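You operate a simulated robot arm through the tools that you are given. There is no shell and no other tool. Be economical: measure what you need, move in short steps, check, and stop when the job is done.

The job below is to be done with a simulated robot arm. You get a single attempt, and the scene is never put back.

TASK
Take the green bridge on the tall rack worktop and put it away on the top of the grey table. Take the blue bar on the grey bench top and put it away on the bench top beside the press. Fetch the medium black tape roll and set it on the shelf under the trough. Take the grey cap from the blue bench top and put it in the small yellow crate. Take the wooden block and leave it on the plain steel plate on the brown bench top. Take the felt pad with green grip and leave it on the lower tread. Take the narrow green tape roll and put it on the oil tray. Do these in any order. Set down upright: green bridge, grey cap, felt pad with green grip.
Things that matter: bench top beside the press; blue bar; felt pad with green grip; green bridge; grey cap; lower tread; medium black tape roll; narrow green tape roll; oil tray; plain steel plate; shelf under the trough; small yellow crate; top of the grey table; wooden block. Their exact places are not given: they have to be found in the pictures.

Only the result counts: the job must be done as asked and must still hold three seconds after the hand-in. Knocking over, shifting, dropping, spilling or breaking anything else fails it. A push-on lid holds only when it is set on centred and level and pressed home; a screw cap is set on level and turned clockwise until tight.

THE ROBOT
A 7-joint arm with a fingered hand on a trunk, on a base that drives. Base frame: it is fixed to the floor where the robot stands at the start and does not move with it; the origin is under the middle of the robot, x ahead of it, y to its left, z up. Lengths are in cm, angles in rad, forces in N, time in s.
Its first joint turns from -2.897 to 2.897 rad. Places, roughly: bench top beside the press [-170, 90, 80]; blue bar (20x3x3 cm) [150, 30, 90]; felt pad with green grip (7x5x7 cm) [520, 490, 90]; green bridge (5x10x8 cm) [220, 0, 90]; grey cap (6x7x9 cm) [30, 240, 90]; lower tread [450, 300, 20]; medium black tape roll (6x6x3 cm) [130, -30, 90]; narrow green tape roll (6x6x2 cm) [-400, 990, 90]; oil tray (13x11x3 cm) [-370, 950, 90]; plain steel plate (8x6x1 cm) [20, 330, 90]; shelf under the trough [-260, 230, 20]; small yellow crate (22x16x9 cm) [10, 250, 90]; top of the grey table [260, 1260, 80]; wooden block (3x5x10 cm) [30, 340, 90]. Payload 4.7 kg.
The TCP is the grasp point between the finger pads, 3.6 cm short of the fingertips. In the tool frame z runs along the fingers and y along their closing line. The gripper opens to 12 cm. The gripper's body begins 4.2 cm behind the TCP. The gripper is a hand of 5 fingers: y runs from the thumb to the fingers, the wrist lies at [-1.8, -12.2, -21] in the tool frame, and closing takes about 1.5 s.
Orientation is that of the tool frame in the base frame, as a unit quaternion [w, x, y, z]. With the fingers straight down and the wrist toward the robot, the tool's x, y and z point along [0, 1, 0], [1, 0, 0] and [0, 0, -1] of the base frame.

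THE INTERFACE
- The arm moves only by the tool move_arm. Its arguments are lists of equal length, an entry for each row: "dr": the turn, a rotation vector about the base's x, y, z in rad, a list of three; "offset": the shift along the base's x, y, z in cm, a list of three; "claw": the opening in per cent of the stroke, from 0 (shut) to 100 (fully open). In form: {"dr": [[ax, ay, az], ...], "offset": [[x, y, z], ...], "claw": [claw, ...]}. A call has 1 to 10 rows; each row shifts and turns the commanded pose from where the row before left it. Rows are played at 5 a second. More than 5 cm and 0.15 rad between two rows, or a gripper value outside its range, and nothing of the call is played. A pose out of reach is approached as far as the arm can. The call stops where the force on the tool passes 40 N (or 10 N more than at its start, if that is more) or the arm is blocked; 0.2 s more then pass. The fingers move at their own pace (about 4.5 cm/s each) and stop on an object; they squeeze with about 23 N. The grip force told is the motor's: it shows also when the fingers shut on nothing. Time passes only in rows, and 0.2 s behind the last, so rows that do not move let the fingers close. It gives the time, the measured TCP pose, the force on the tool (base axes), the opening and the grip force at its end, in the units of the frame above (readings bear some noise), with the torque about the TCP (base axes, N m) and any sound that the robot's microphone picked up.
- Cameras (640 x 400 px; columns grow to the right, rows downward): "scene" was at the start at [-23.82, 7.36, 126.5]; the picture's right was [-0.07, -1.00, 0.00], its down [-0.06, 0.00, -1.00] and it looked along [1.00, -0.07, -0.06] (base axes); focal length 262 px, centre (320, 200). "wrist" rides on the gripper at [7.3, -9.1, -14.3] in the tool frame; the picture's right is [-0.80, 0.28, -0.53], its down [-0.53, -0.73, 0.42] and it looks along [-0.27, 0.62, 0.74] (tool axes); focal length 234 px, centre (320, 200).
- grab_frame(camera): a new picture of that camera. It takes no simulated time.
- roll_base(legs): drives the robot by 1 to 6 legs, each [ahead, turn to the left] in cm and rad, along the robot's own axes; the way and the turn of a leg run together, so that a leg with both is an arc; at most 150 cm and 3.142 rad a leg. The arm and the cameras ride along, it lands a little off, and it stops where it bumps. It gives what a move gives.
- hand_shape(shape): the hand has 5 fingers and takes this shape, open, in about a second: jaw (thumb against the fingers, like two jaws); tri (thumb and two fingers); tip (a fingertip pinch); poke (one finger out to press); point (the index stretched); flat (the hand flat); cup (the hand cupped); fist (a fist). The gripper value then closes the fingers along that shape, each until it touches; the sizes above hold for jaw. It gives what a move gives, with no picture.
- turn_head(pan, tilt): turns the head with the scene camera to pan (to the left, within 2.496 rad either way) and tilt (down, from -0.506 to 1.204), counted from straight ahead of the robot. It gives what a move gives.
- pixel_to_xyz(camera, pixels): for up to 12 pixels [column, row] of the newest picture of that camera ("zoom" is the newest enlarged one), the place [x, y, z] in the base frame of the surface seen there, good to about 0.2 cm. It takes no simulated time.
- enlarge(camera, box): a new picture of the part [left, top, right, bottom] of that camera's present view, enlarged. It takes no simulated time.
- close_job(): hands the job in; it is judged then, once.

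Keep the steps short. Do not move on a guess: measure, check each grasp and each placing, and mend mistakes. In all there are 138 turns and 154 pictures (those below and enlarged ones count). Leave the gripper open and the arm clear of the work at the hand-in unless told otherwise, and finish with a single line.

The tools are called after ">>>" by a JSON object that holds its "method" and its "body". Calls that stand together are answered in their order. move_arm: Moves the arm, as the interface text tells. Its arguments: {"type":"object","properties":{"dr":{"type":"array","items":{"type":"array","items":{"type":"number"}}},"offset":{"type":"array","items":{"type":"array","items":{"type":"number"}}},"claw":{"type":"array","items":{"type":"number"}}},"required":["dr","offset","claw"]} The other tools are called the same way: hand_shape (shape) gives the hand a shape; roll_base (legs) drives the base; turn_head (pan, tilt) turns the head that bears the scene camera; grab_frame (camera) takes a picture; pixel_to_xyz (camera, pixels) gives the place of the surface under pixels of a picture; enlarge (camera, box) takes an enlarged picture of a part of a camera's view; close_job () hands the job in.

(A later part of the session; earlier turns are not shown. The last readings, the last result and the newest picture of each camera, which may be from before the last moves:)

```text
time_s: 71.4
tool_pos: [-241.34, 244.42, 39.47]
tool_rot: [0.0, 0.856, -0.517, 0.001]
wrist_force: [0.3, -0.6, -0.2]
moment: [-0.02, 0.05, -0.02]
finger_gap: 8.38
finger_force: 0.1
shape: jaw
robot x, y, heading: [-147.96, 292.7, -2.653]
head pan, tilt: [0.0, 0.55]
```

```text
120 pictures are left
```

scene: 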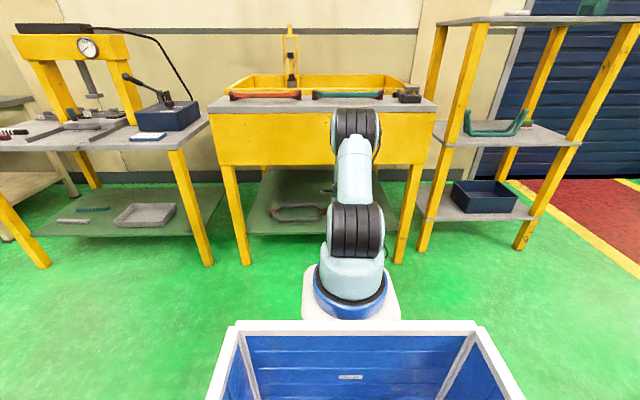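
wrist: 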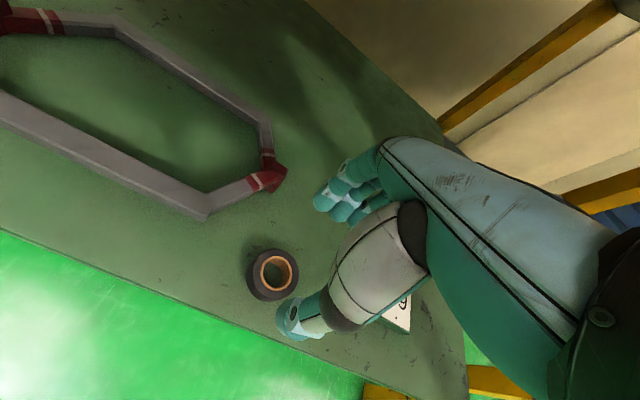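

Roll stands flat on the shelf at (270,275) in the wrist view. I back away, then raise and tuck the arm.

>>> {"method": "roll_base", "body": {"legs": [[-42, 0]]}}

>>> {"method": "move_arm", "body": {"dr": [[0, 0, 0], [0, 0, 0], [0, 0, 0], [0, 0, 0], [0, 0, 0], [0, 0, 0], [0, 0, 0], [0, 0, 0], [0, 0, 0], [0, 0, 0]], "offset": [[0, 0, 5], [0, 0, 5], [0, 0, 5], [0, 0, 5], [0, 0, 5], [0, 0, 5], [0, 0, 5], [0, 0, 5], [0, 0, 5], [0, 0, 5]], "claw": [100, 100, 100, 100, 100, 100, 100, 100, 100, 100]}}

>>> {"method": "move_arm", "body": {"dr": [[0, 0, 0], [0, 0, 0], [0, 0, 0], [0, 0, 0], [0, 0, 0], [0, 0, 0], [0, 0, 0], [0, 0, 0], [0, 0, 0], [0, 0, 0]], "offset": [[2.7, 1.5, 3.5], [2.7, 1.5, 3.5], [2.7, 1.5, 3.5], [2.7, 1.5, 3.5], [2.7, 1.5, 3.5], [2.7, 1.5, 3.5], [2.7, 1.5, 3.5], [2.7, 1.5, 3.5], [2.7, 1.5, 3.5], [2.7, 1.5, 3.5]], "claw": [100, 100, 100, 100, 100, 100, 100, 100, 100, 100]}}

>>> {"method": "roll_base", "body": {"legs": [[0, 1.467], [127, 0], [0, 1.803]]}}

>>> {"method": "turn_head", "body": {"pan": 0.0, "tilt": 0.35}}

>>> {"method": "grab_frame", "body": {"camera": "scene"}}

>>> {"method": "grab_frame", "body": {"camera": "wrist"}}

```text
time_s: 74.1
tool_pos: [-209.71, 260.82, 52.52]
tool_rot: [0.086, 0.852, -0.514, -0.055]
wrist_force: [-1.2, 1.6, -2.8]
moment: [-0.19, -0.07, 0.07]
finger_gap: 8.43
finger_force: 0.2
shape: jaw
robot x, y, heading: [-111.56, 312.78, -2.659]
head pan, tilt: [0.0, 0.55]
stopped in leg 1: the robot was blocked; the commanded pose is now the measured one
```

```text
time_s: 74.4
tool_pos: [-207.0, 261.82, 56.0]
tool_rot: [0.094, 0.851, -0.513, -0.06]
wrist_force: [0.3, 1.9, -5.2]
moment: [-0.25, 0.22, 0.0]
finger_gap: 11.23
finger_force: 0.0
shape: jaw
robot x, y, heading: [-111.62, 312.4, -2.666]
head pan, tilt: [0.0, 0.55]
stopped in row 1: the arm was blocked; the commanded pose is now the measured one
```

```text
time_s: 74.7
tool_pos: [-206.97, 261.89, 65.41]
tool_rot: [0.133, 0.844, -0.512, -0.084]
wrist_force: [-0.5, 2.1, -14.9]
moment: [-0.58, 0.25, 0.08]
finger_gap: 11.98
finger_force: 0.1
shape: jaw
robot x, y, heading: [-112.26, 313.19, -2.666]
head pan, tilt: [0.0, 0.55]
stopped in row 1: the arm was blocked; the commanded pose is now the measured one
```

```text
time_s: 75.4
tool_pos: [-204.59, 262.88, 76.55]
tool_rot: [0.187, 0.839, -0.498, -0.109]
wrist_force: [-2.6, 2.7, -9.8]
moment: [-0.42, 0.06, 0.14]
finger_gap: 12.0
finger_force: 0.1
shape: jaw
robot x, y, heading: [-111.45, 312.61, -2.675]
head pan, tilt: [0.0, 0.55]
stopped in leg 1: the robot was blocked; the commanded pose is now the measured one
```

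```text
time_s: 76.1
tool_pos: [-204.39, 262.53, 77.11]
tool_rot: [0.189, 0.84, -0.496, -0.11]
wrist_force: [-0.4, 0.4, 0.3]
moment: [-0.02, -0.01, -0.01]
finger_gap: 12.01
finger_force: 0.0
shape: jaw
robot x, y, heading: [-111.72, 312.55, -2.675]
head pan, tilt: [0.0, 0.351]
```

```text
119 pictures are left
```

scene: 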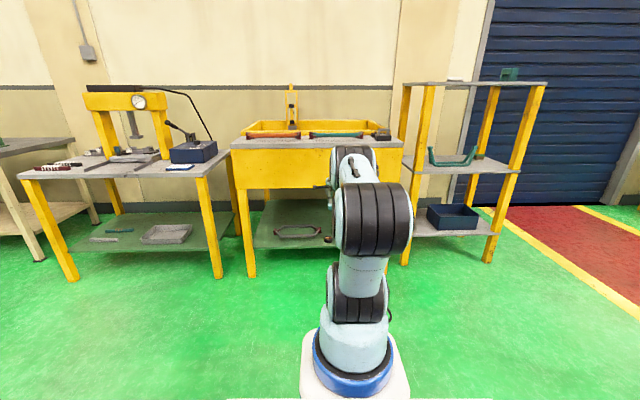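

```text
118 pictures are left
```

wrist: 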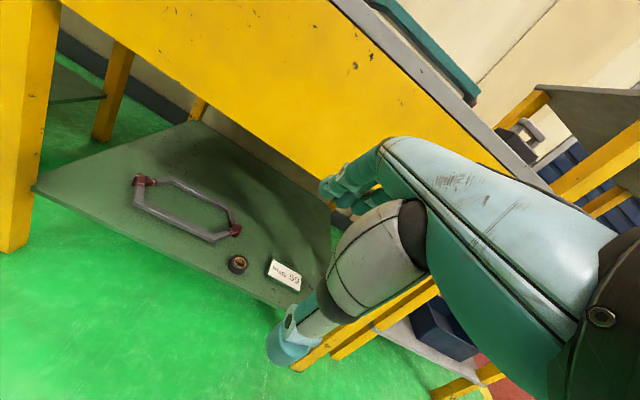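

The hand brushed something while backing (forces now zero); roll, label and frame are all in place. Now raise, tuck and straighten the tool.

>>> {"method": "move_arm", "body": {"dr": [[0.02, -0.0385, 0], [0.02, -0.0385, 0], [0.02, -0.0385, 0], [0.02, -0.0385, 0], [0.02, -0.0385, 0], [0.02, -0.0385, 0], [0.02, -0.0385, 0], [0.02, -0.0385, 0], [0.02, -0.0385, 0], [0.02, -0.0385, 0]], "offset": [[2.1, 1.2, 4.3], [2.1, 1.2, 4.3], [2.1, 1.2, 4.3], [2.1, 1.2, 4.3], [2.1, 1.2, 4.3], [2.1, 1.2, 4.3], [2.1, 1.2, 4.3], [2.1, 1.2, 4.3], [2.1, 1.2, 4.3], [2.1, 1.2, 4.3]], "claw": [100, 100, 100, 100, 100, 100, 100, 100, 100, 100]}}

>>> {"method": "turn_head", "body": {"pan": 2.4, "tilt": 0.35}}

>>> {"method": "grab_frame", "body": {"camera": "scene"}}

>>> {"method": "grab_frame", "body": {"camera": "wrist"}}

```text
time_s: 76.5
tool_pos: [-199.47, 265.56, 76.2]
tool_rot: [0.17, 0.841, -0.503, -0.099]
wrist_force: [-1.3, 1.0, -10.2]
moment: [-0.37, 0.11, 0.05]
finger_gap: 12.01
finger_force: 0.2
shape: jaw
robot x, y, heading: [-111.7, 312.58, -2.682]
head pan, tilt: [0.0, 0.351]
stopped in row 1: the arm was blocked; the commanded pose is now the measured one
```

```text
time_s: 78.7
tool_pos: [-199.41, 265.26, 76.65]
tool_rot: [0.172, 0.842, -0.502, -0.1]
wrist_force: [-0.1, 0.1, 0.2]
moment: [0.01, 0.0, 0.03]
finger_gap: 11.96
finger_force: 0.0
shape: jaw
robot x, y, heading: [-111.94, 312.0, -2.681]
head pan, tilt: [2.4, 0.351]
```

```text
117 pictures are left
```

scene: 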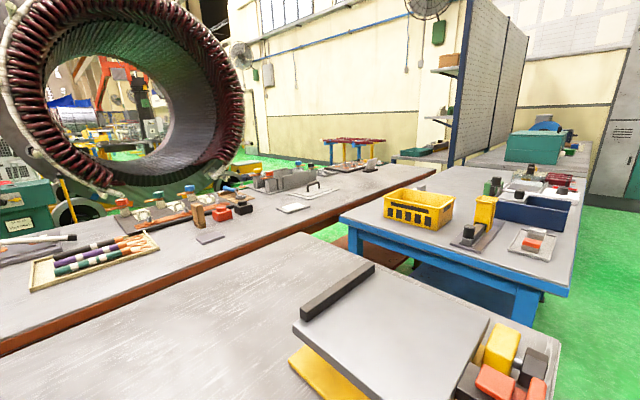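

```text
116 pictures are left
```

wrist: 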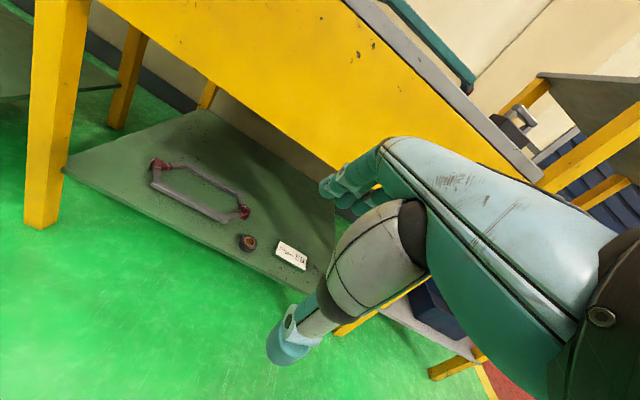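

My rear is against the grey bench behind. I drive forward 15 cm to free it, then check.

>>> {"method": "roll_base", "body": {"legs": [[15, 0]]}}

>>> {"method": "move_arm", "body": {"dr": [[0, 0, 0], [0, 0, 0]], "offset": [[0, 0, 2], [0, 0, 2]], "claw": [100, 100]}}

>>> {"method": "grab_frame", "body": {"camera": "scene"}}

>>> {"method": "turn_head", "body": {"pan": 0, "tilt": 0.6}}

>>> {"method": "grab_frame", "body": {"camera": "scene"}}

```text
time_s: 79.4
tool_pos: [-194.15, 268.03, 81.86]
tool_rot: [0.208, 0.835, -0.495, -0.12]
wrist_force: [-2.2, -0.1, -3.2]
moment: [-0.14, -0.06, 0.11]
finger_gap: 12.01
finger_force: 0.0
shape: jaw
robot x, y, heading: [-112.41, 311.87, -2.682]
head pan, tilt: [2.4, 0.351]
stopped in leg 1: the robot was blocked; the commanded pose is now the measured one
```

```text
time_s: 79.8
tool_pos: [-191.62, 269.3, 85.69]
tool_rot: [0.223, 0.831, -0.493, -0.13]
wrist_force: [-0.2, 0.8, -6.2]
moment: [-0.23, 0.06, 0.08]
finger_gap: 11.97
finger_force: 0.0
shape: jaw
robot x, y, heading: [-112.94, 311.99, -2.687]
head pan, tilt: [2.4, 0.351]
stopped in row 2: the arm was blocked; the commanded pose is now the measured one
```

```text
115 pictures are left
```

scene: 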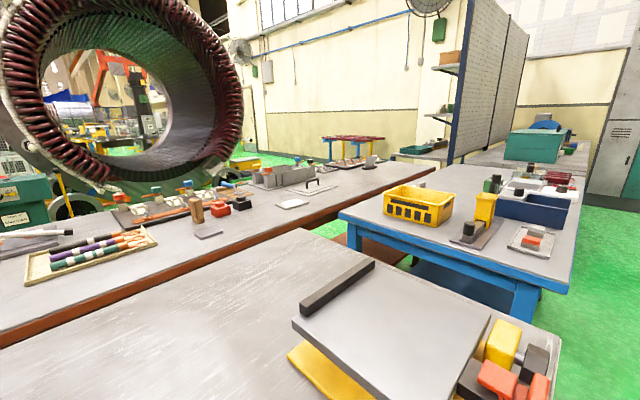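

```text
time_s: 82.0
tool_pos: [-191.51, 269.22, 85.69]
tool_rot: [0.222, 0.832, -0.491, -0.131]
wrist_force: [-1.1, 0.0, 0.9]
moment: [0.0, -0.01, 0.0]
finger_gap: 11.99
finger_force: 0.0
shape: jaw
robot x, y, heading: [-112.31, 312.49, -2.685]
head pan, tilt: [0.0, 0.6]
```

```text
114 pictures are left
```

scene: 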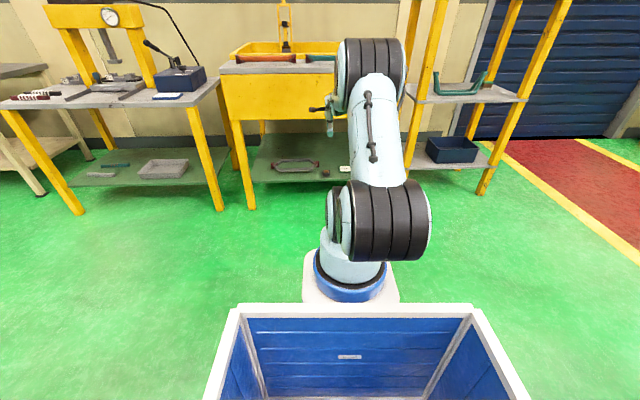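

The base hasn't moved; the arm's elbow is swung back and re-configuring itself. I try a gentle up-and-outward move to free it.

>>> {"method": "move_arm", "body": {"dr": [[0, 0, 0], [0, 0, 0], [0, 0, 0], [0, 0, 0], [0, 0, 0], [0, 0, 0]], "offset": [[-1, -0.5, 2], [-1, -0.5, 2], [-1, -0.5, 3], [-1, -0.5, 4], [0, 0, 4], [0, 0, 4]], "claw": [100, 100, 100, 100, 100, 100]}}

>>> {"method": "grab_frame", "body": {"camera": "scene"}}

```text
time_s: 82.5
tool_pos: [-189.65, 270.16, 90.08]
tool_rot: [0.237, 0.827, -0.49, -0.14]
wrist_force: [-2.7, 0.4, -4.8]
moment: [-0.16, 0.04, 0.06]
finger_gap: 11.98
finger_force: 0.0
shape: jaw
robot x, y, heading: [-112.81, 312.38, -2.688]
head pan, tilt: [0.0, 0.6]
stopped in row 2: the arm was blocked; the commanded pose is now the measured one
```

```text
113 pictures are left
```

scene: 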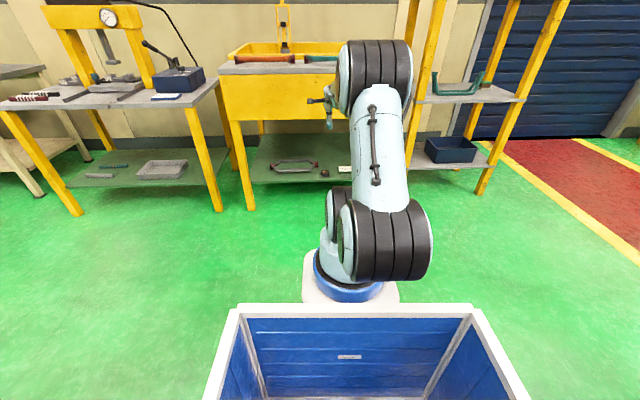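

>>> {"method": "move_arm", "body": {"dr": [[0, 0, 0], [0, 0, 0], [0, 0, 0]], "offset": [[-4, -2, 0], [-4, -2, 0], [-4, -2, 0]], "claw": [100, 100, 100]}}

>>> {"method": "enlarge", "body": {"camera": "scene", "box": [240, 130, 480, 320]}}

```text
time_s: 82.8
tool_pos: [-188.71, 270.58, 92.49]
tool_rot: [0.254, 0.824, -0.484, -0.15]
wrist_force: [-3.7, 0.1, -1.5]
moment: [-0.09, -0.17, 0.11]
finger_gap: 11.97
finger_force: 0.0
shape: jaw
robot x, y, heading: [-112.8, 311.9, -2.695]
head pan, tilt: [0.0, 0.6]
stopped in row 1: the arm was blocked; the commanded pose is now the measured one
```

```text
2.11 times, centred on (360, 225) of scene
```

zoom: 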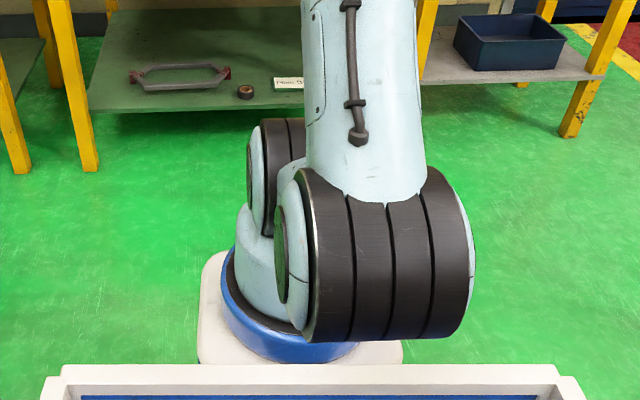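

>>> {"method": "turn_head", "body": {"pan": 2.45, "tilt": 1.0}}

>>> {"method": "grab_frame", "body": {"camera": "scene"}}

>>> {"method": "pixel_to_xyz", "body": {"camera": "scene", "pixels": [[320, 300], [500, 200], [400, 350], [200, 200], [560, 300]]}}

>>> {"method": "turn_head", "body": {"pan": -2.45, "tilt": 0.9}}

>>> {"method": "grab_frame", "body": {"camera": "scene"}}

```text
time_s: 85.0
tool_pos: [-188.68, 270.35, 92.16]
tool_rot: [0.252, 0.825, -0.484, -0.149]
wrist_force: [0.1, 0.0, 0.4]
moment: [-0.01, 0.01, 0.0]
finger_gap: 12.01
finger_force: 0.1
shape: jaw
robot x, y, heading: [-113.01, 312.31, -2.69]
head pan, tilt: [2.45, 1.0]
```

```text
111 pictures are left
```

scene: 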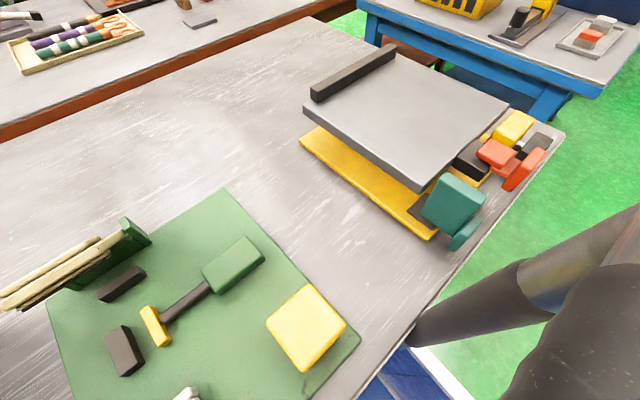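

```text
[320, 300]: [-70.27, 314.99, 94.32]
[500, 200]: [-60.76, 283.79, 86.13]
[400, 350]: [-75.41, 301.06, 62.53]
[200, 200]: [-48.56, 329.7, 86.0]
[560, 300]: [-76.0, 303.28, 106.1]
```

```text
time_s: 88.9
tool_pos: [-188.78, 270.43, 92.16]
tool_rot: [0.252, 0.824, -0.485, -0.15]
wrist_force: [-1.0, -0.9, 0.2]
moment: [0.02, 0.0, 0.02]
finger_gap: 11.97
finger_force: 0.0
shape: jaw
robot x, y, heading: [-112.96, 312.22, -2.691]
head pan, tilt: [-2.45, 0.901]
```

```text
110 pictures are left
```

scene: 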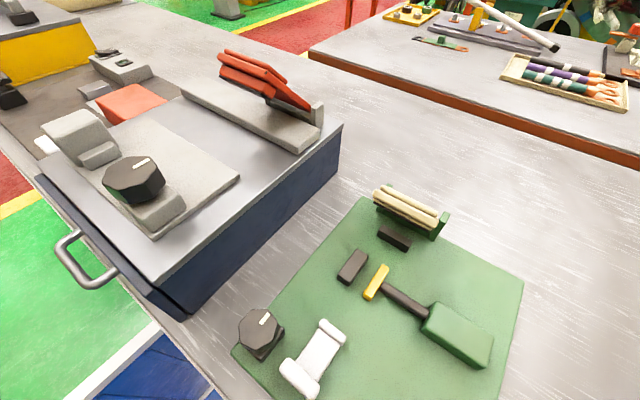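

>>> {"method": "move_arm", "body": {"dr": [[0, 0, 0], [0, 0, 0], [0, 0, 0], [0, 0, 0]], "offset": [[0, 0, 0], [0, 0, 0], [0, 0, 0], [0, 0, 0]], "claw": [100, 100, 100, 100]}}

>>> {"method": "move_arm", "body": {"dr": [[0, 0, 0], [0, 0, 0], [0, 0, 0], [0, 0, 0]], "offset": [[0, 0, 0.5], [0, 0, 0.5], [0, 0, 0.5], [0, 0, 0.5]], "claw": [100, 100, 100, 100]}}

```text
time_s: 89.2
tool_pos: [-184.85, 274.5, 83.27]
tool_rot: [0.248, 0.844, -0.444, -0.171]
wrist_force: [-3.1, -2.8, 6.6]
moment: [0.31, -0.39, 0.02]
finger_gap: 11.98
finger_force: 0.1
shape: jaw
robot x, y, heading: [-112.76, 312.26, -2.695]
head pan, tilt: [-2.45, 0.901]
stopped in row 1: the arm was blocked; the commanded pose is now the measured one
```

```text
time_s: 89.5
tool_pos: [-182.71, 275.51, 85.02]
tool_rot: [0.26, 0.841, -0.44, -0.176]
wrist_force: [-1.6, 0.0, -6.1]
moment: [-0.21, 0.1, 0.09]
finger_gap: 11.99
finger_force: 0.1
shape: jaw
robot x, y, heading: [-112.65, 311.99, -2.702]
head pan, tilt: [-2.45, 0.901]
stopped in row 1: the arm was blocked; the commanded pose is now the measured one
```

>>> {"method": "roll_base", "body": {"legs": [[30, 0]]}}

>>> {"method": "roll_base", "body": {"legs": [[0, 0.2]]}}

>>> {"method": "turn_head", "body": {"pan": -1.9, "tilt": 1.2}}

>>> {"method": "grab_frame", "body": {"camera": "scene"}}

```text
time_s: 90.2
tool_pos: [-179.37, 276.85, 87.3]
tool_rot: [0.279, 0.834, -0.436, -0.191]
wrist_force: [-0.4, 0.7, -4.5]
moment: [-0.1, 0.14, -0.02]
finger_gap: 12.02
finger_force: 0.1
shape: jaw
robot x, y, heading: [-113.57, 311.81, -2.707]
head pan, tilt: [-2.45, 0.901]
stopped in leg 1: the robot was blocked; the commanded pose is now the measured one
```

```text
time_s: 91.0
tool_pos: [-176.68, 277.8, 89.14]
tool_rot: [0.294, 0.83, -0.429, -0.2]
wrist_force: [-0.3, 0.0, -3.2]
moment: [-0.09, 0.07, -0.05]
finger_gap: 11.98
finger_force: 0.2
shape: jaw
robot x, y, heading: [-113.87, 312.06, -2.697]
head pan, tilt: [-2.45, 0.901]
stopped in leg 1: the robot was blocked; the commanded pose is now the measured one
```

```text
time_s: 91.9
tool_pos: [-176.89, 277.68, 89.19]
tool_rot: [0.293, 0.83, -0.429, -0.201]
wrist_force: [-0.1, 0.4, -0.8]
moment: [0.0, 0.0, 0.01]
finger_gap: 11.98
finger_force: 0.2
shape: jaw
robot x, y, heading: [-113.86, 312.17, -2.709]
head pan, tilt: [-1.901, 1.201]
```

```text
109 pictures are left
```

scene: 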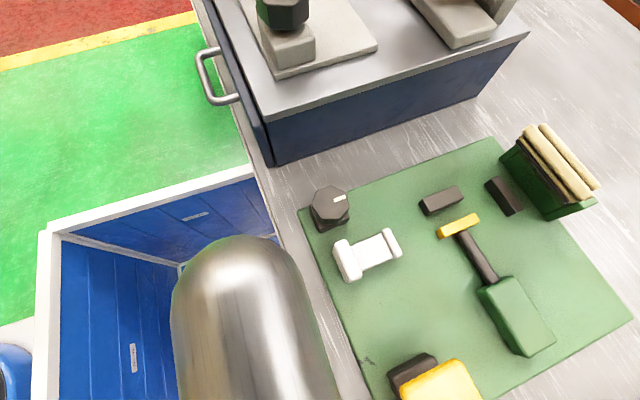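

The base inches forward with each call; I repeat small forward drives.

>>> {"method": "roll_base", "body": {"legs": [[40, 0]]}}

>>> {"method": "roll_base", "body": {"legs": [[40, 0]]}}

>>> {"method": "roll_base", "body": {"legs": [[40, 0]]}}

```text
time_s: 94.4
tool_pos: [-212.65, 261.09, 89.16]
tool_rot: [0.294, 0.829, -0.43, -0.202]
wrist_force: [-0.6, -0.4, 0.6]
moment: [0.01, -0.02, 0.01]
finger_gap: 11.99
finger_force: 0.1
shape: jaw
robot x, y, heading: [-149.58, 294.95, -2.705]
head pan, tilt: [-1.901, 1.201]
```

```text
time_s: 95.9
tool_pos: [-227.3, 254.33, 88.9]
tool_rot: [0.292, 0.83, -0.43, -0.201]
wrist_force: [20.0, 13.4, -2.5]
moment: [-0.1, 0.21, -0.3]
finger_gap: 11.53
finger_force: 0.1
shape: jaw
robot x, y, heading: [-164.83, 287.59, -2.708]
head pan, tilt: [-1.901, 1.201]
stopped in leg 1: the force on the tool passed its limit at 79 N (the readings are from after the stop); the commanded pose is now the measured one
```

```text
time_s: 96.7
tool_pos: [-227.4, 254.27, 89.05]
tool_rot: [0.293, 0.83, -0.43, -0.201]
wrist_force: [29.1, 16.4, 3.1]
moment: [-0.37, 0.78, -0.39]
finger_gap: 11.42
finger_force: 0.1
shape: jaw
robot x, y, heading: [-164.88, 288.02, -2.705]
head pan, tilt: [-1.901, 1.201]
stopped in leg 1: the force on the tool passed its limit at 60 N (the readings are from after the stop); the commanded pose is now the measured one
```

Freed, but then I ran the hand against the trough bench's edge. I back off 15 cm and look.

>>> {"method": "roll_base", "body": {"legs": [[-14, 0]]}}

>>> {"method": "turn_head", "body": {"pan": 0.1, "tilt": 0.4}}

>>> {"method": "grab_frame", "body": {"camera": "scene"}}

>>> {"method": "grab_frame", "body": {"camera": "wrist"}}

```text
time_s: 98.0
tool_pos: [-214.61, 260.22, 88.98]
tool_rot: [0.293, 0.829, -0.431, -0.202]
wrist_force: [1.2, 0.1, -0.5]
moment: [-0.01, -0.05, 0.0]
finger_gap: 11.97
finger_force: 0.0
shape: jaw
robot x, y, heading: [-151.79, 294.03, -2.705]
head pan, tilt: [-1.901, 1.201]
```

```text
time_s: 99.9
tool_pos: [-214.63, 260.15, 89.1]
tool_rot: [0.293, 0.829, -0.431, -0.202]
wrist_force: [-0.2, 0.5, 0.9]
moment: [0.01, 0.0, 0.0]
finger_gap: 11.97
finger_force: 0.2
shape: jaw
robot x, y, heading: [-151.51, 294.08, -2.706]
head pan, tilt: [0.099, 0.4]
```

```text
108 pictures are left
```

scene: 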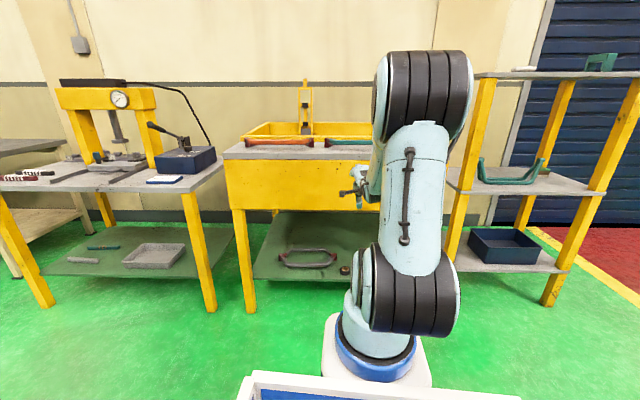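

```text
107 pictures are left
```

wrist: 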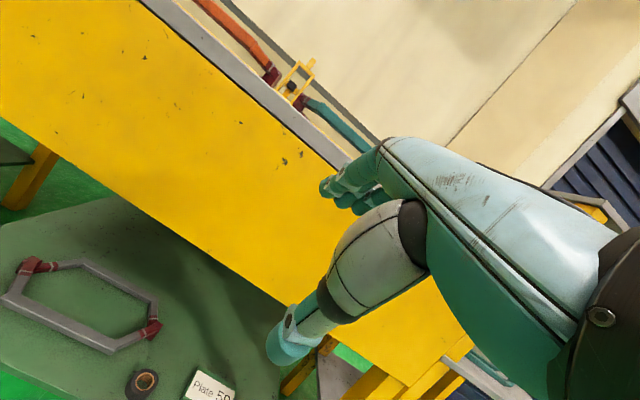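

All in place. Now straighten the tool upright while raising.

>>> {"method": "move_arm", "body": {"dr": [[0.0342, -0.0645, 0], [0.0342, -0.0645, 0], [0.0342, -0.0645, 0], [0.0342, -0.0645, 0], [0.0342, -0.0645, 0], [0.0342, -0.0645, 0], [0.0342, -0.0645, 0], [0.0342, -0.0645, 0], [0.0342, -0.0645, 0], [0.0342, -0.0645, 0]], "offset": [[0, 0, 4], [0, 0, 4], [0, 0, 4], [0, 0, 4], [0, 0, 4], [0, 0, 4], [0, 0, 4], [0, 0, 4], [0, 0, 4], [0, 0, 4]], "claw": [100, 100, 100, 100, 100, 100, 100, 100, 100, 100]}}

>>> {"method": "grab_frame", "body": {"camera": "scene"}}

```text
time_s: 102.1
tool_pos: [-214.51, 260.02, 129.34]
tool_rot: [-0.002, 0.888, -0.46, 0.002]
wrist_force: [-1.0, -0.5, 0.7]
moment: [0.01, 0.02, -0.01]
finger_gap: 11.98
finger_force: 0.1
shape: jaw
robot x, y, heading: [-151.6, 294.05, -2.706]
head pan, tilt: [0.099, 0.4]
```

```text
106 pictures are left
```

scene: 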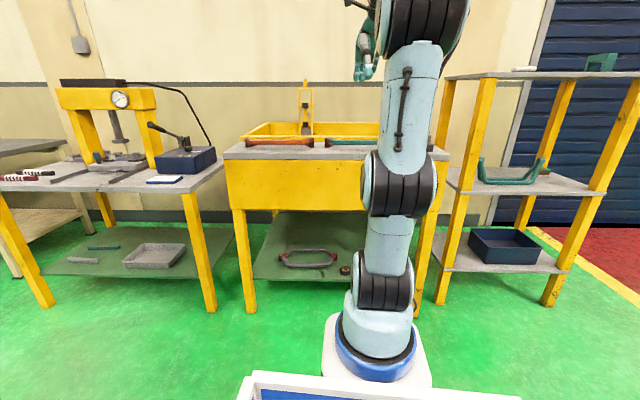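

>>> {"method": "turn_head", "body": {"pan": 2.35, "tilt": 0.3}}

>>> {"method": "enlarge", "body": {"camera": "scene", "box": [120, 120, 600, 400]}}

```text
time_s: 104.2
tool_pos: [-214.54, 260.1, 129.11]
tool_rot: [-0.001, 0.888, -0.461, 0.002]
wrist_force: [-0.3, -0.1, 0.0]
moment: [-0.01, 0.0, 0.02]
finger_gap: 11.99
finger_force: 0.2
shape: jaw
robot x, y, heading: [-152.04, 293.67, -2.707]
head pan, tilt: [2.349, 0.3]
```

```text
1.33 times, centred on (360, 260) of scene
```

zoom: 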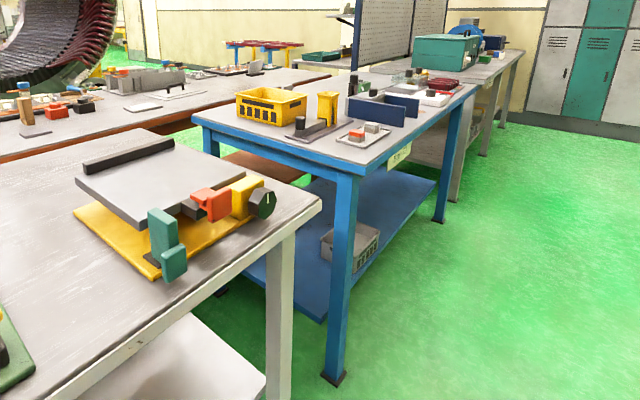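

>>> {"method": "pixel_to_xyz", "body": {"camera": "zoom", "pixels": [[270, 95], [30, 105], [35, 130], [322, 200], [170, 135], [365, 172], [193, 112], [477, 88], [145, 107], [390, 105], [333, 380], [10, 158]]}}

>>> {"method": "pixel_to_xyz", "body": {"camera": "zoom", "pixels": [[353, 85], [367, 90], [408, 77], [357, 135], [371, 128], [300, 75], [320, 50], [240, 70], [325, 100], [435, 97]]}}

>>> {"method": "enlarge", "body": {"camera": "scene", "box": [280, 150, 480, 260]}}

```text
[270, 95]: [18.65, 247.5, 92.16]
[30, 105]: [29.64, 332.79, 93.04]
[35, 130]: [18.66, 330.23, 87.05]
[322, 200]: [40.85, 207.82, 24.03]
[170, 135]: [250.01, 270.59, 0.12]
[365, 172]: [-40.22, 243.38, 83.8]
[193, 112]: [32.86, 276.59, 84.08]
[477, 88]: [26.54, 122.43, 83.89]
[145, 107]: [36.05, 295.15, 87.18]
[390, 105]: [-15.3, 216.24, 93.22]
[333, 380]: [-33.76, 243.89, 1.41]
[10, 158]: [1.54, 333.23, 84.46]
```

```text
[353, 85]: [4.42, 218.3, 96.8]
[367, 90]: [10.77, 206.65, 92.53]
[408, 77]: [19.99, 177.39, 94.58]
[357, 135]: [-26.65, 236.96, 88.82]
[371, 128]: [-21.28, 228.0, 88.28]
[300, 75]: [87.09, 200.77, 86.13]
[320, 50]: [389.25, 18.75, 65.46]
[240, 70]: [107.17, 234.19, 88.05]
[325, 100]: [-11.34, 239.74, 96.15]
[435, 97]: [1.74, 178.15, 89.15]
```

```text
3.20 times, centred on (380, 205) of scene
```

zoom: 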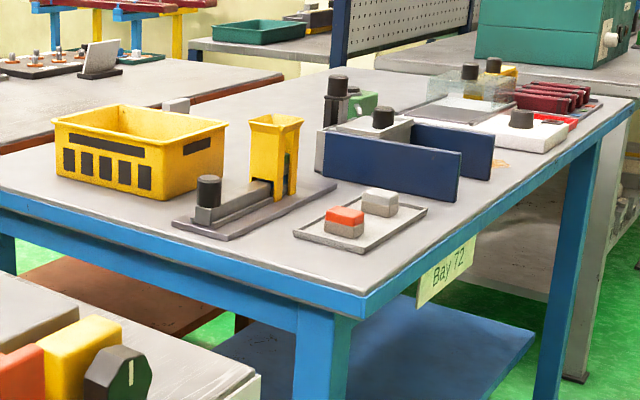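

Cap/crate are on the blue bench (front edge from (-40,243) to (26,122), facing heading 0.5). I drive there.

>>> {"method": "roll_base", "body": {"legs": [[8, 0], [0, 1.877], [133, 0], [0, 1.33]]}}

>>> {"method": "turn_head", "body": {"pan": 0.15, "tilt": 0.4}}

>>> {"method": "grab_frame", "body": {"camera": "scene"}}

>>> {"method": "grab_frame", "body": {"camera": "wrist"}}

```text
time_s: 119.5
tool_pos: [-3.25, 233.88, 129.28]
tool_rot: [-0.002, 0.416, 0.909, -0.001]
wrist_force: [-0.4, 0.2, 0.0]
moment: [-0.01, 0.01, 0.0]
finger_gap: 11.98
finger_force: 0.0
shape: jaw
robot x, y, heading: [-62.29, 193.78, 0.529]
head pan, tilt: [2.349, 0.3]
```

```text
time_s: 121.6
tool_pos: [-3.24, 233.9, 129.2]
tool_rot: [-0.002, 0.417, 0.909, -0.001]
wrist_force: [-0.1, -0.6, -0.2]
moment: [0.0, 0.0, -0.01]
finger_gap: 12.0
finger_force: 0.0
shape: jaw
robot x, y, heading: [-62.51, 194.07, 0.542]
head pan, tilt: [0.15, 0.4]
```

```text
103 pictures are left
```

scene: 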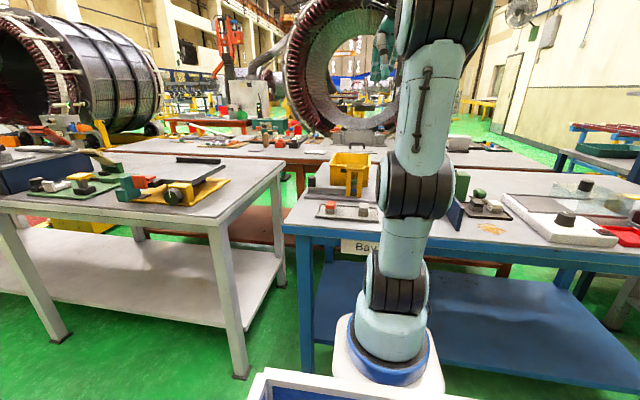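

```text
102 pictures are left
```

wrist: 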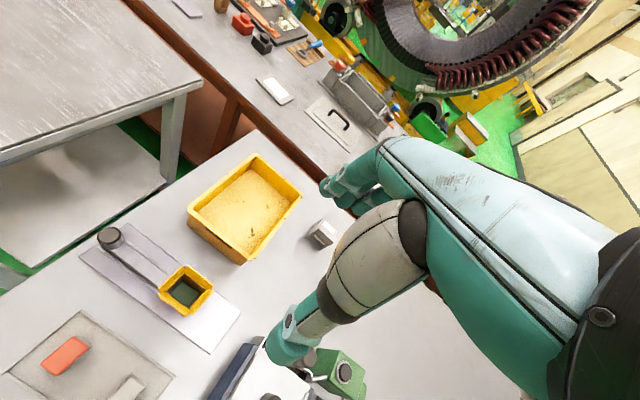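

>>> {"method": "enlarge", "body": {"camera": "wrist", "box": [160, 130, 400, 280]}}

>>> {"method": "pixel_to_xyz", "body": {"camera": "wrist", "pixels": [[322, 228], [312, 235], [328, 243], [316, 247], [333, 235], [300, 250], [190, 215], [240, 262], [298, 196], [253, 157], [245, 210], [215, 240]]}}

```text
2.67 times, centred on (280, 205) of wrist
```

zoom: 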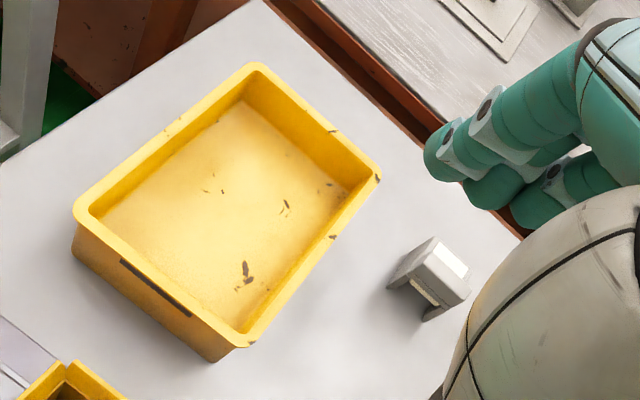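

```text
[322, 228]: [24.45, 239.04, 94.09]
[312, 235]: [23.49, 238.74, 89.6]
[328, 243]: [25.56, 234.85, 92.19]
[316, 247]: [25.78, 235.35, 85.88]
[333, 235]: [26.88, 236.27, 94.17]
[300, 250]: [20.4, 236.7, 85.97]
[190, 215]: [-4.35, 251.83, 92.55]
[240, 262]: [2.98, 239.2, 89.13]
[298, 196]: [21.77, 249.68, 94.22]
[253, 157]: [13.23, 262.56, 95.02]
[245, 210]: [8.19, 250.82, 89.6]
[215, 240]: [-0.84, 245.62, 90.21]
```

>>> {"method": "move_arm", "body": {"dr": [[0, 0, 0], [0, 0, 0], [0, 0, 0], [0, 0, 0], [0, 0, 0], [0, 0, 0], [0, 0, 0]], "offset": [[4.07, 0.49, -2.5], [4.07, 0.49, -2.5], [4.07, 0.49, -2.5], [4.07, 0.49, -2.5], [4.07, 0.49, -2.5], [4.07, 0.49, -2.5], [4.07, 0.49, -2.5]], "claw": [100, 100, 100, 100, 100, 100, 100]}}

>>> {"method": "enlarge", "body": {"camera": "wrist", "box": [200, 160, 400, 300]}}

```text
time_s: 123.2
tool_pos: [25.58, 237.09, 111.73]
tool_rot: [-0.001, 0.415, 0.91, 0.0]
wrist_force: [0.0, 0.3, 2.2]
moment: [0.0, -0.1, 0.03]
finger_gap: 12.0
finger_force: 0.0
shape: jaw
robot x, y, heading: [-62.4, 193.9, 0.531]
head pan, tilt: [0.15, 0.4]
```

```text
2.86 times, centred on (300, 230) of wrist
```

zoom: 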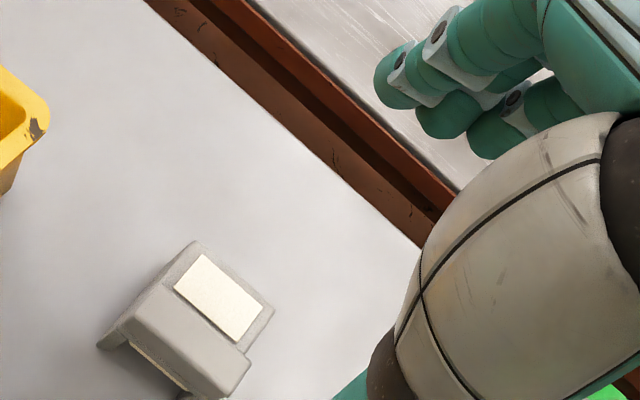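

>>> {"method": "pixel_to_xyz", "body": {"camera": "zoom", "pixels": [[197, 248], [268, 310], [150, 290], [240, 350], [118, 340], [185, 390], [215, 290], [140, 310], [215, 375]]}}

>>> {"method": "grab_frame", "body": {"camera": "wrist"}}

```text
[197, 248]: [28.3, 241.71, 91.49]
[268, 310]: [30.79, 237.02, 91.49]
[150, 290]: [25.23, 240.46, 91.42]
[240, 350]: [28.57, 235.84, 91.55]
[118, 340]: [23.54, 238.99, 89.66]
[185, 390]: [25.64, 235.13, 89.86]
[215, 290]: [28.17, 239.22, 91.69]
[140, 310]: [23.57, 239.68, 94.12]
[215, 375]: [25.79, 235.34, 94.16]
```

```text
99 pictures are left
```

wrist: 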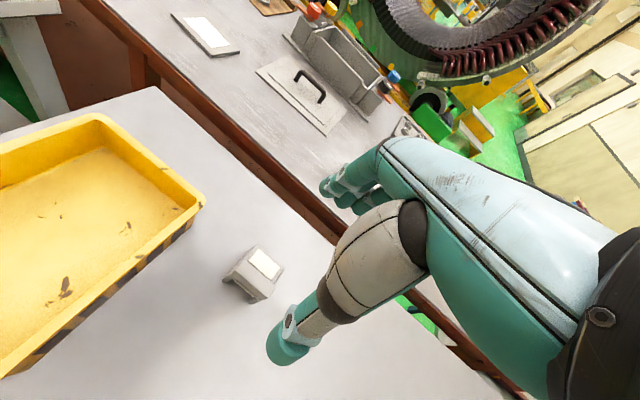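

The cap body spans (23.5,239)-(30.8,237), centre ≈(27,238.3), top 94. I align the tool (turn -0.21), come over it and down to z 97.

>>> {"method": "move_arm", "body": {"dr": [[0, 0, -0.105], [0, 0, -0.105], [0, 0, 0], [0, 0, 0], [0, 0, 0]], "offset": [[1.5, 1.2, 0], [0, 0, -3], [0, 0, -4], [0, 0, -4], [0, 0, -3.5]], "claw": [100, 100, 100, 100, 100]}}

>>> {"method": "grab_frame", "body": {"camera": "wrist"}}

```text
time_s: 124.4
tool_pos: [26.73, 238.27, 97.45]
tool_rot: [-0.002, 0.509, 0.861, 0.0]
wrist_force: [-0.5, -0.2, -0.5]
moment: [-0.03, -0.04, 0.02]
finger_gap: 11.99
finger_force: 0.0
shape: jaw
robot x, y, heading: [-62.33, 193.74, 0.529]
head pan, tilt: [0.15, 0.4]
```

```text
98 pictures are left
```

wrist: 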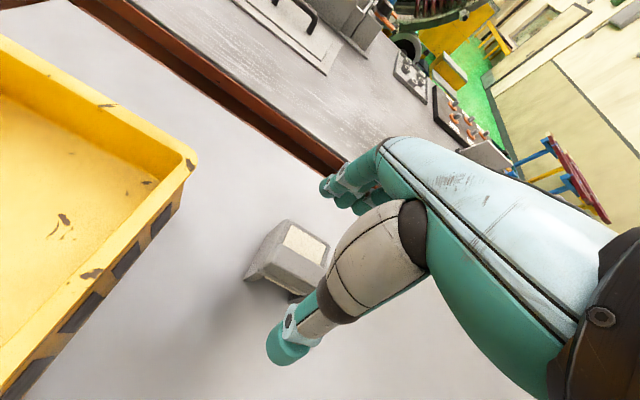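

>>> {"method": "move_arm", "body": {"dr": [[0, 0, 0], [0, 0, 0], [0, 0, 0], [0, 0, 0], [0, 0, 0], [0, 0, 0], [0, 0, 0], [0, 0, 0]], "offset": [[0.2, 0, -3], [0, 0, -2.8], [0, 0, 0], [0, 0, 0], [0, 0, 0], [0, 0, 0], [0, 0, 0], [0, 0, 0]], "claw": [100, 100, 25, 25, 25, 25, 25, 25]}}

>>> {"method": "grab_frame", "body": {"camera": "wrist"}}

```text
time_s: 126.2
tool_pos: [26.99, 238.44, 91.65]
tool_rot: [-0.002, 0.509, 0.861, -0.001]
wrist_force: [0.4, 0.8, -0.4]
moment: [-0.01, -0.02, 0.01]
finger_gap: 3.96
finger_force: 17.3
shape: jaw
robot x, y, heading: [-61.98, 194.32, 0.529]
head pan, tilt: [0.15, 0.4]
```

```text
97 pictures are left
```

wrist: 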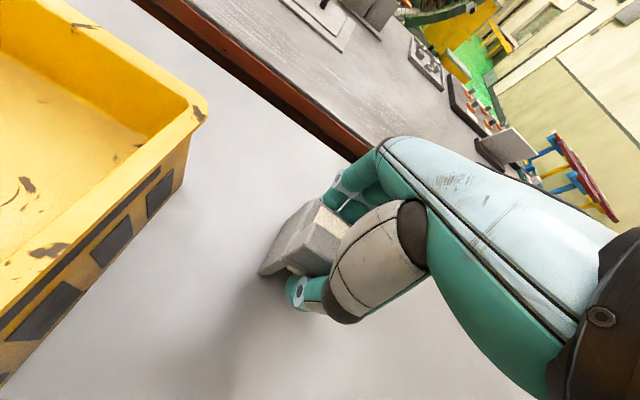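

>>> {"method": "move_arm", "body": {"dr": [[0, 0, 0], [0, 0, 0], [0, 0, 0], [0, 0, 0], [0, 0, 0], [0, 0, 0]], "offset": [[0, 0, 0], [0, 0, 0], [0, 0, 3], [0, 0, 4], [0, 0, 5], [0, 0, 4]], "claw": [15, 15, 15, 15, 15, 15]}}

>>> {"method": "grab_frame", "body": {"camera": "wrist"}}

>>> {"method": "enlarge", "body": {"camera": "scene", "box": [260, 90, 500, 240]}}

```text
time_s: 127.6
tool_pos: [26.88, 238.5, 107.26]
tool_rot: [-0.002, 0.509, 0.861, -0.002]
wrist_force: [0.2, -1.0, -1.8]
moment: [0.02, 0.03, 0.0]
finger_gap: 4.06
finger_force: 23.4
shape: jaw
robot x, y, heading: [-62.33, 193.77, 0.532]
head pan, tilt: [0.15, 0.4]
```

```text
96 pictures are left
```

wrist: 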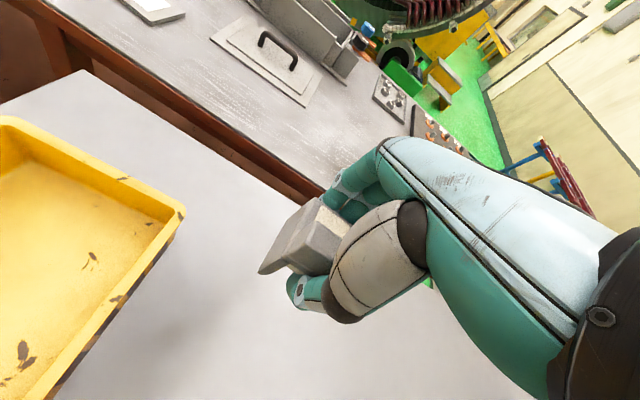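

```text
2.67 times, centred on (380, 165) of scene
```

zoom: 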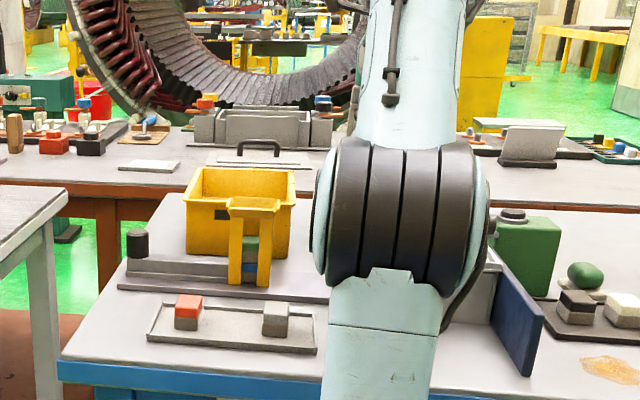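

Cap is held. I move over the crate centre (8.7,250.8).

>>> {"method": "move_arm", "body": {"dr": [[0, 0, 0], [0, 0, 0], [0, 0, 0], [0, 0, 0], [0, 0, 0], [0, 0, 0]], "offset": [[-3.6, 2.4, 0], [-3.6, 2.4, 0], [-3.6, 2.4, 0], [-3.7, 2.5, 0], [-3.7, 2.6, 0], [0, 0, -3]], "claw": [15, 15, 15, 15, 15, 15]}}

>>> {"method": "grab_frame", "body": {"camera": "wrist"}}

>>> {"method": "pixel_to_xyz", "body": {"camera": "wrist", "pixels": [[200, 150], [180, 250], [230, 220], [150, 200]]}}

```text
time_s: 129.0
tool_pos: [8.77, 250.75, 104.45]
tool_rot: [-0.001, 0.509, 0.861, 0.0]
wrist_force: [-0.4, 0.2, -0.5]
moment: [0.0, 0.0, 0.0]
finger_gap: 4.04
finger_force: 22.7
shape: jaw
robot x, y, heading: [-62.59, 193.71, 0.531]
head pan, tilt: [0.15, 0.4]
```

```text
94 pictures are left
```

wrist: 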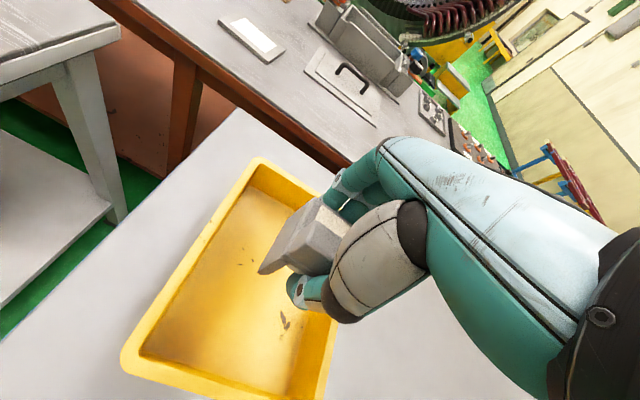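

```text
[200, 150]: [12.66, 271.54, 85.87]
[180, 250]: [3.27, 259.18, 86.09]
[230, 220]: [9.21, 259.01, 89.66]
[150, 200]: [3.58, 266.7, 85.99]
```

>>> {"method": "move_arm", "body": {"dr": [[0, 0, 0], [0, 0, 0], [0, 0, 0], [0, 0, 0]], "offset": [[-0.5, 0, -4], [0, 0, -3], [0, 0, -1], [0, 0, -0.7]], "claw": [15, 15, 15, 15]}}

>>> {"method": "grab_frame", "body": {"camera": "wrist"}}

```text
time_s: 130.0
tool_pos: [8.16, 250.63, 95.85]
tool_rot: [-0.002, 0.509, 0.861, -0.001]
wrist_force: [-0.2, -0.7, -1.1]
moment: [0.01, -0.02, -0.04]
finger_gap: 4.04
finger_force: 22.9
shape: jaw
robot x, y, heading: [-62.51, 194.02, 0.531]
head pan, tilt: [0.15, 0.4]
```

```text
93 pictures are left
```

wrist: 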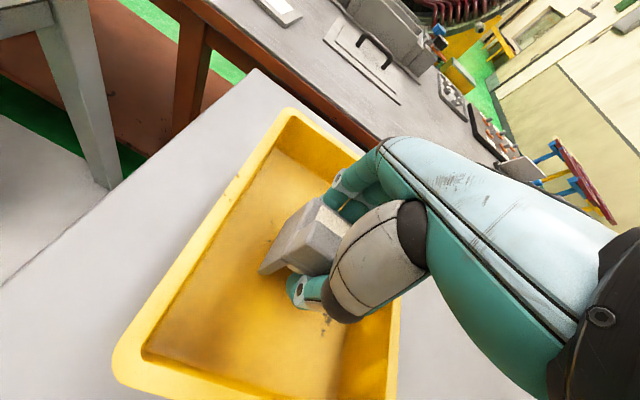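

>>> {"method": "move_arm", "body": {"dr": [[0, 0, 0], [0, 0, 0], [0, 0, 0]], "offset": [[0, 0, -0.4], [0, 0, -0.3], [0, 0, 0]], "claw": [15, 15, 15]}}

>>> {"method": "move_arm", "body": {"dr": [[0, 0, 0], [0, 0, 0], [0, 0, 0]], "offset": [[0, 0, -0.4], [0, 0, -0.4], [0, 0, 0]], "claw": [15, 15, 15]}}

```text
time_s: 130.8
tool_pos: [8.25, 250.83, 95.01]
tool_rot: [-0.002, 0.509, 0.861, -0.002]
wrist_force: [0.0, -0.2, -1.1]
moment: [0.01, -0.05, 0.0]
finger_gap: 4.08
finger_force: 23.0
shape: jaw
robot x, y, heading: [-62.25, 194.31, 0.536]
head pan, tilt: [0.15, 0.4]
```

```text
time_s: 131.6
tool_pos: [8.19, 250.84, 94.3]
tool_rot: [-0.002, 0.509, 0.861, -0.002]
wrist_force: [-0.6, 0.2, 6.5]
moment: [0.02, -0.12, 0.0]
finger_gap: 3.75
finger_force: 22.7
shape: jaw
robot x, y, heading: [-62.27, 194.16, 0.535]
head pan, tilt: [0.15, 0.4]
```

Contact felt (6.5 N). Release and lift.

>>> {"method": "move_arm", "body": {"dr": [[0, 0, 0], [0, 0, 0], [0, 0, 0], [0, 0, 0], [0, 0, 0], [0, 0, 0], [0, 0, 0], [0, 0, 0], [0, 0, 0]], "offset": [[0, 0, 0], [0, 0, 0], [0, 0, 0], [0, 0, 0], [0, 0, 2], [0, 0, 4], [0, 0, 5], [0, 0, 5], [0, 0, 5]], "claw": [80, 80, 80, 80, 80, 80, 80, 80, 80]}}

>>> {"method": "grab_frame", "body": {"camera": "wrist"}}

```text
time_s: 133.6
tool_pos: [7.92, 250.88, 115.44]
tool_rot: [-0.003, 0.509, 0.861, -0.002]
wrist_force: [0.4, 0.4, -0.3]
moment: [-0.01, 0.03, 0.02]
finger_gap: 9.59
finger_force: 0.1
shape: jaw
robot x, y, heading: [-62.3, 193.71, 0.529]
head pan, tilt: [0.15, 0.4]
```

```text
92 pictures are left
```

wrist: 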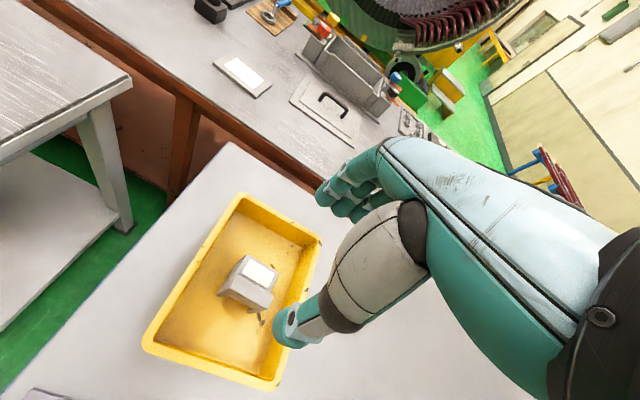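

Cap is upright in the crate. Next the blue bar: tuck the arm and drive to the grey bench a bit to the right of the bar.

>>> {"method": "move_arm", "body": {"dr": [[0, 0, 0], [0, 0, 0], [0, 0, 0], [0, 0, 0], [0, 0, 0], [0, 0, 0]], "offset": [[0, 0, 4], [-2, -2.4, 3.5], [-2, -2.4, 3.5], [-2, -2.4, 3], [-2, -3, 0], [-2, -3, 0]], "claw": [100, 100, 100, 100, 100, 100]}}

>>> {"method": "roll_base", "body": {"legs": [[-30, 0], [0, -1.515], [131, 0], [131, 0], [0, 1.485]]}}

>>> {"method": "turn_head", "body": {"pan": 0.2, "tilt": 0.35}}

>>> {"method": "grab_frame", "body": {"camera": "scene"}}

>>> {"method": "grab_frame", "body": {"camera": "wrist"}}

```text
time_s: 135.0
tool_pos: [-1.69, 237.57, 129.23]
tool_rot: [-0.001, 0.509, 0.861, -0.002]
wrist_force: [0.7, 0.3, -1.3]
moment: [-0.04, 0.06, 0.0]
finger_gap: 11.99
finger_force: 0.0
shape: jaw
robot x, y, heading: [-62.0, 193.86, 0.532]
head pan, tilt: [0.15, 0.4]
```

```text
time_s: 156.8
tool_pos: [110.23, -17.06, 129.37]
tool_rot: [-0.001, 0.577, 0.817, -0.001]
wrist_force: [0.1, 0.8, -0.3]
moment: [0.0, 0.01, 0.0]
finger_gap: 11.95
finger_force: 0.1
shape: jaw
robot x, y, heading: [43.47, -50.3, 0.373]
head pan, tilt: [0.15, 0.4]
```

```text
time_s: 157.4
tool_pos: [110.31, -16.96, 129.23]
tool_rot: [-0.002, 0.577, 0.817, -0.002]
wrist_force: [-0.3, -0.3, 0.2]
moment: [0.03, -0.01, 0.02]
finger_gap: 11.96
finger_force: 0.1
shape: jaw
robot x, y, heading: [43.51, -50.08, 0.373]
head pan, tilt: [0.201, 0.351]
```

```text
91 pictures are left
```

scene: 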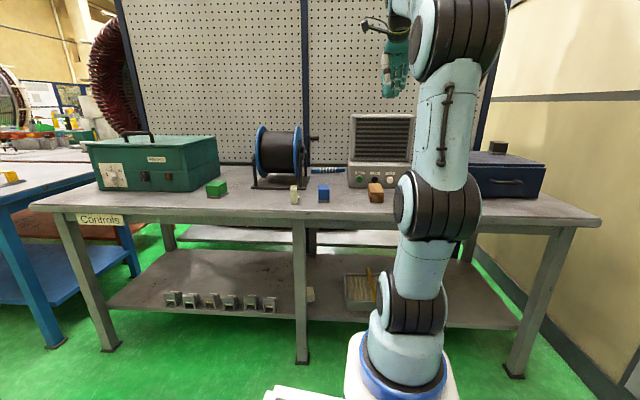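

```text
90 pictures are left
```

wrist: 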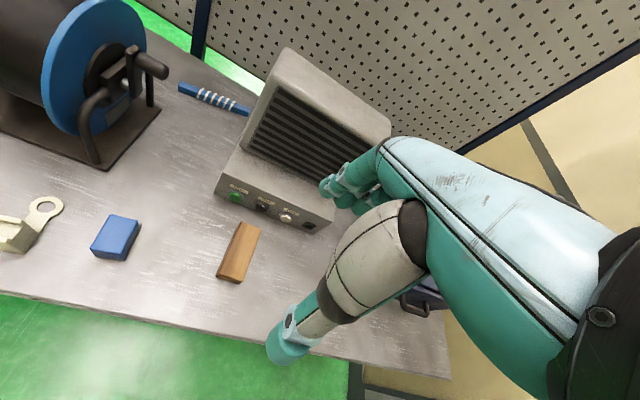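

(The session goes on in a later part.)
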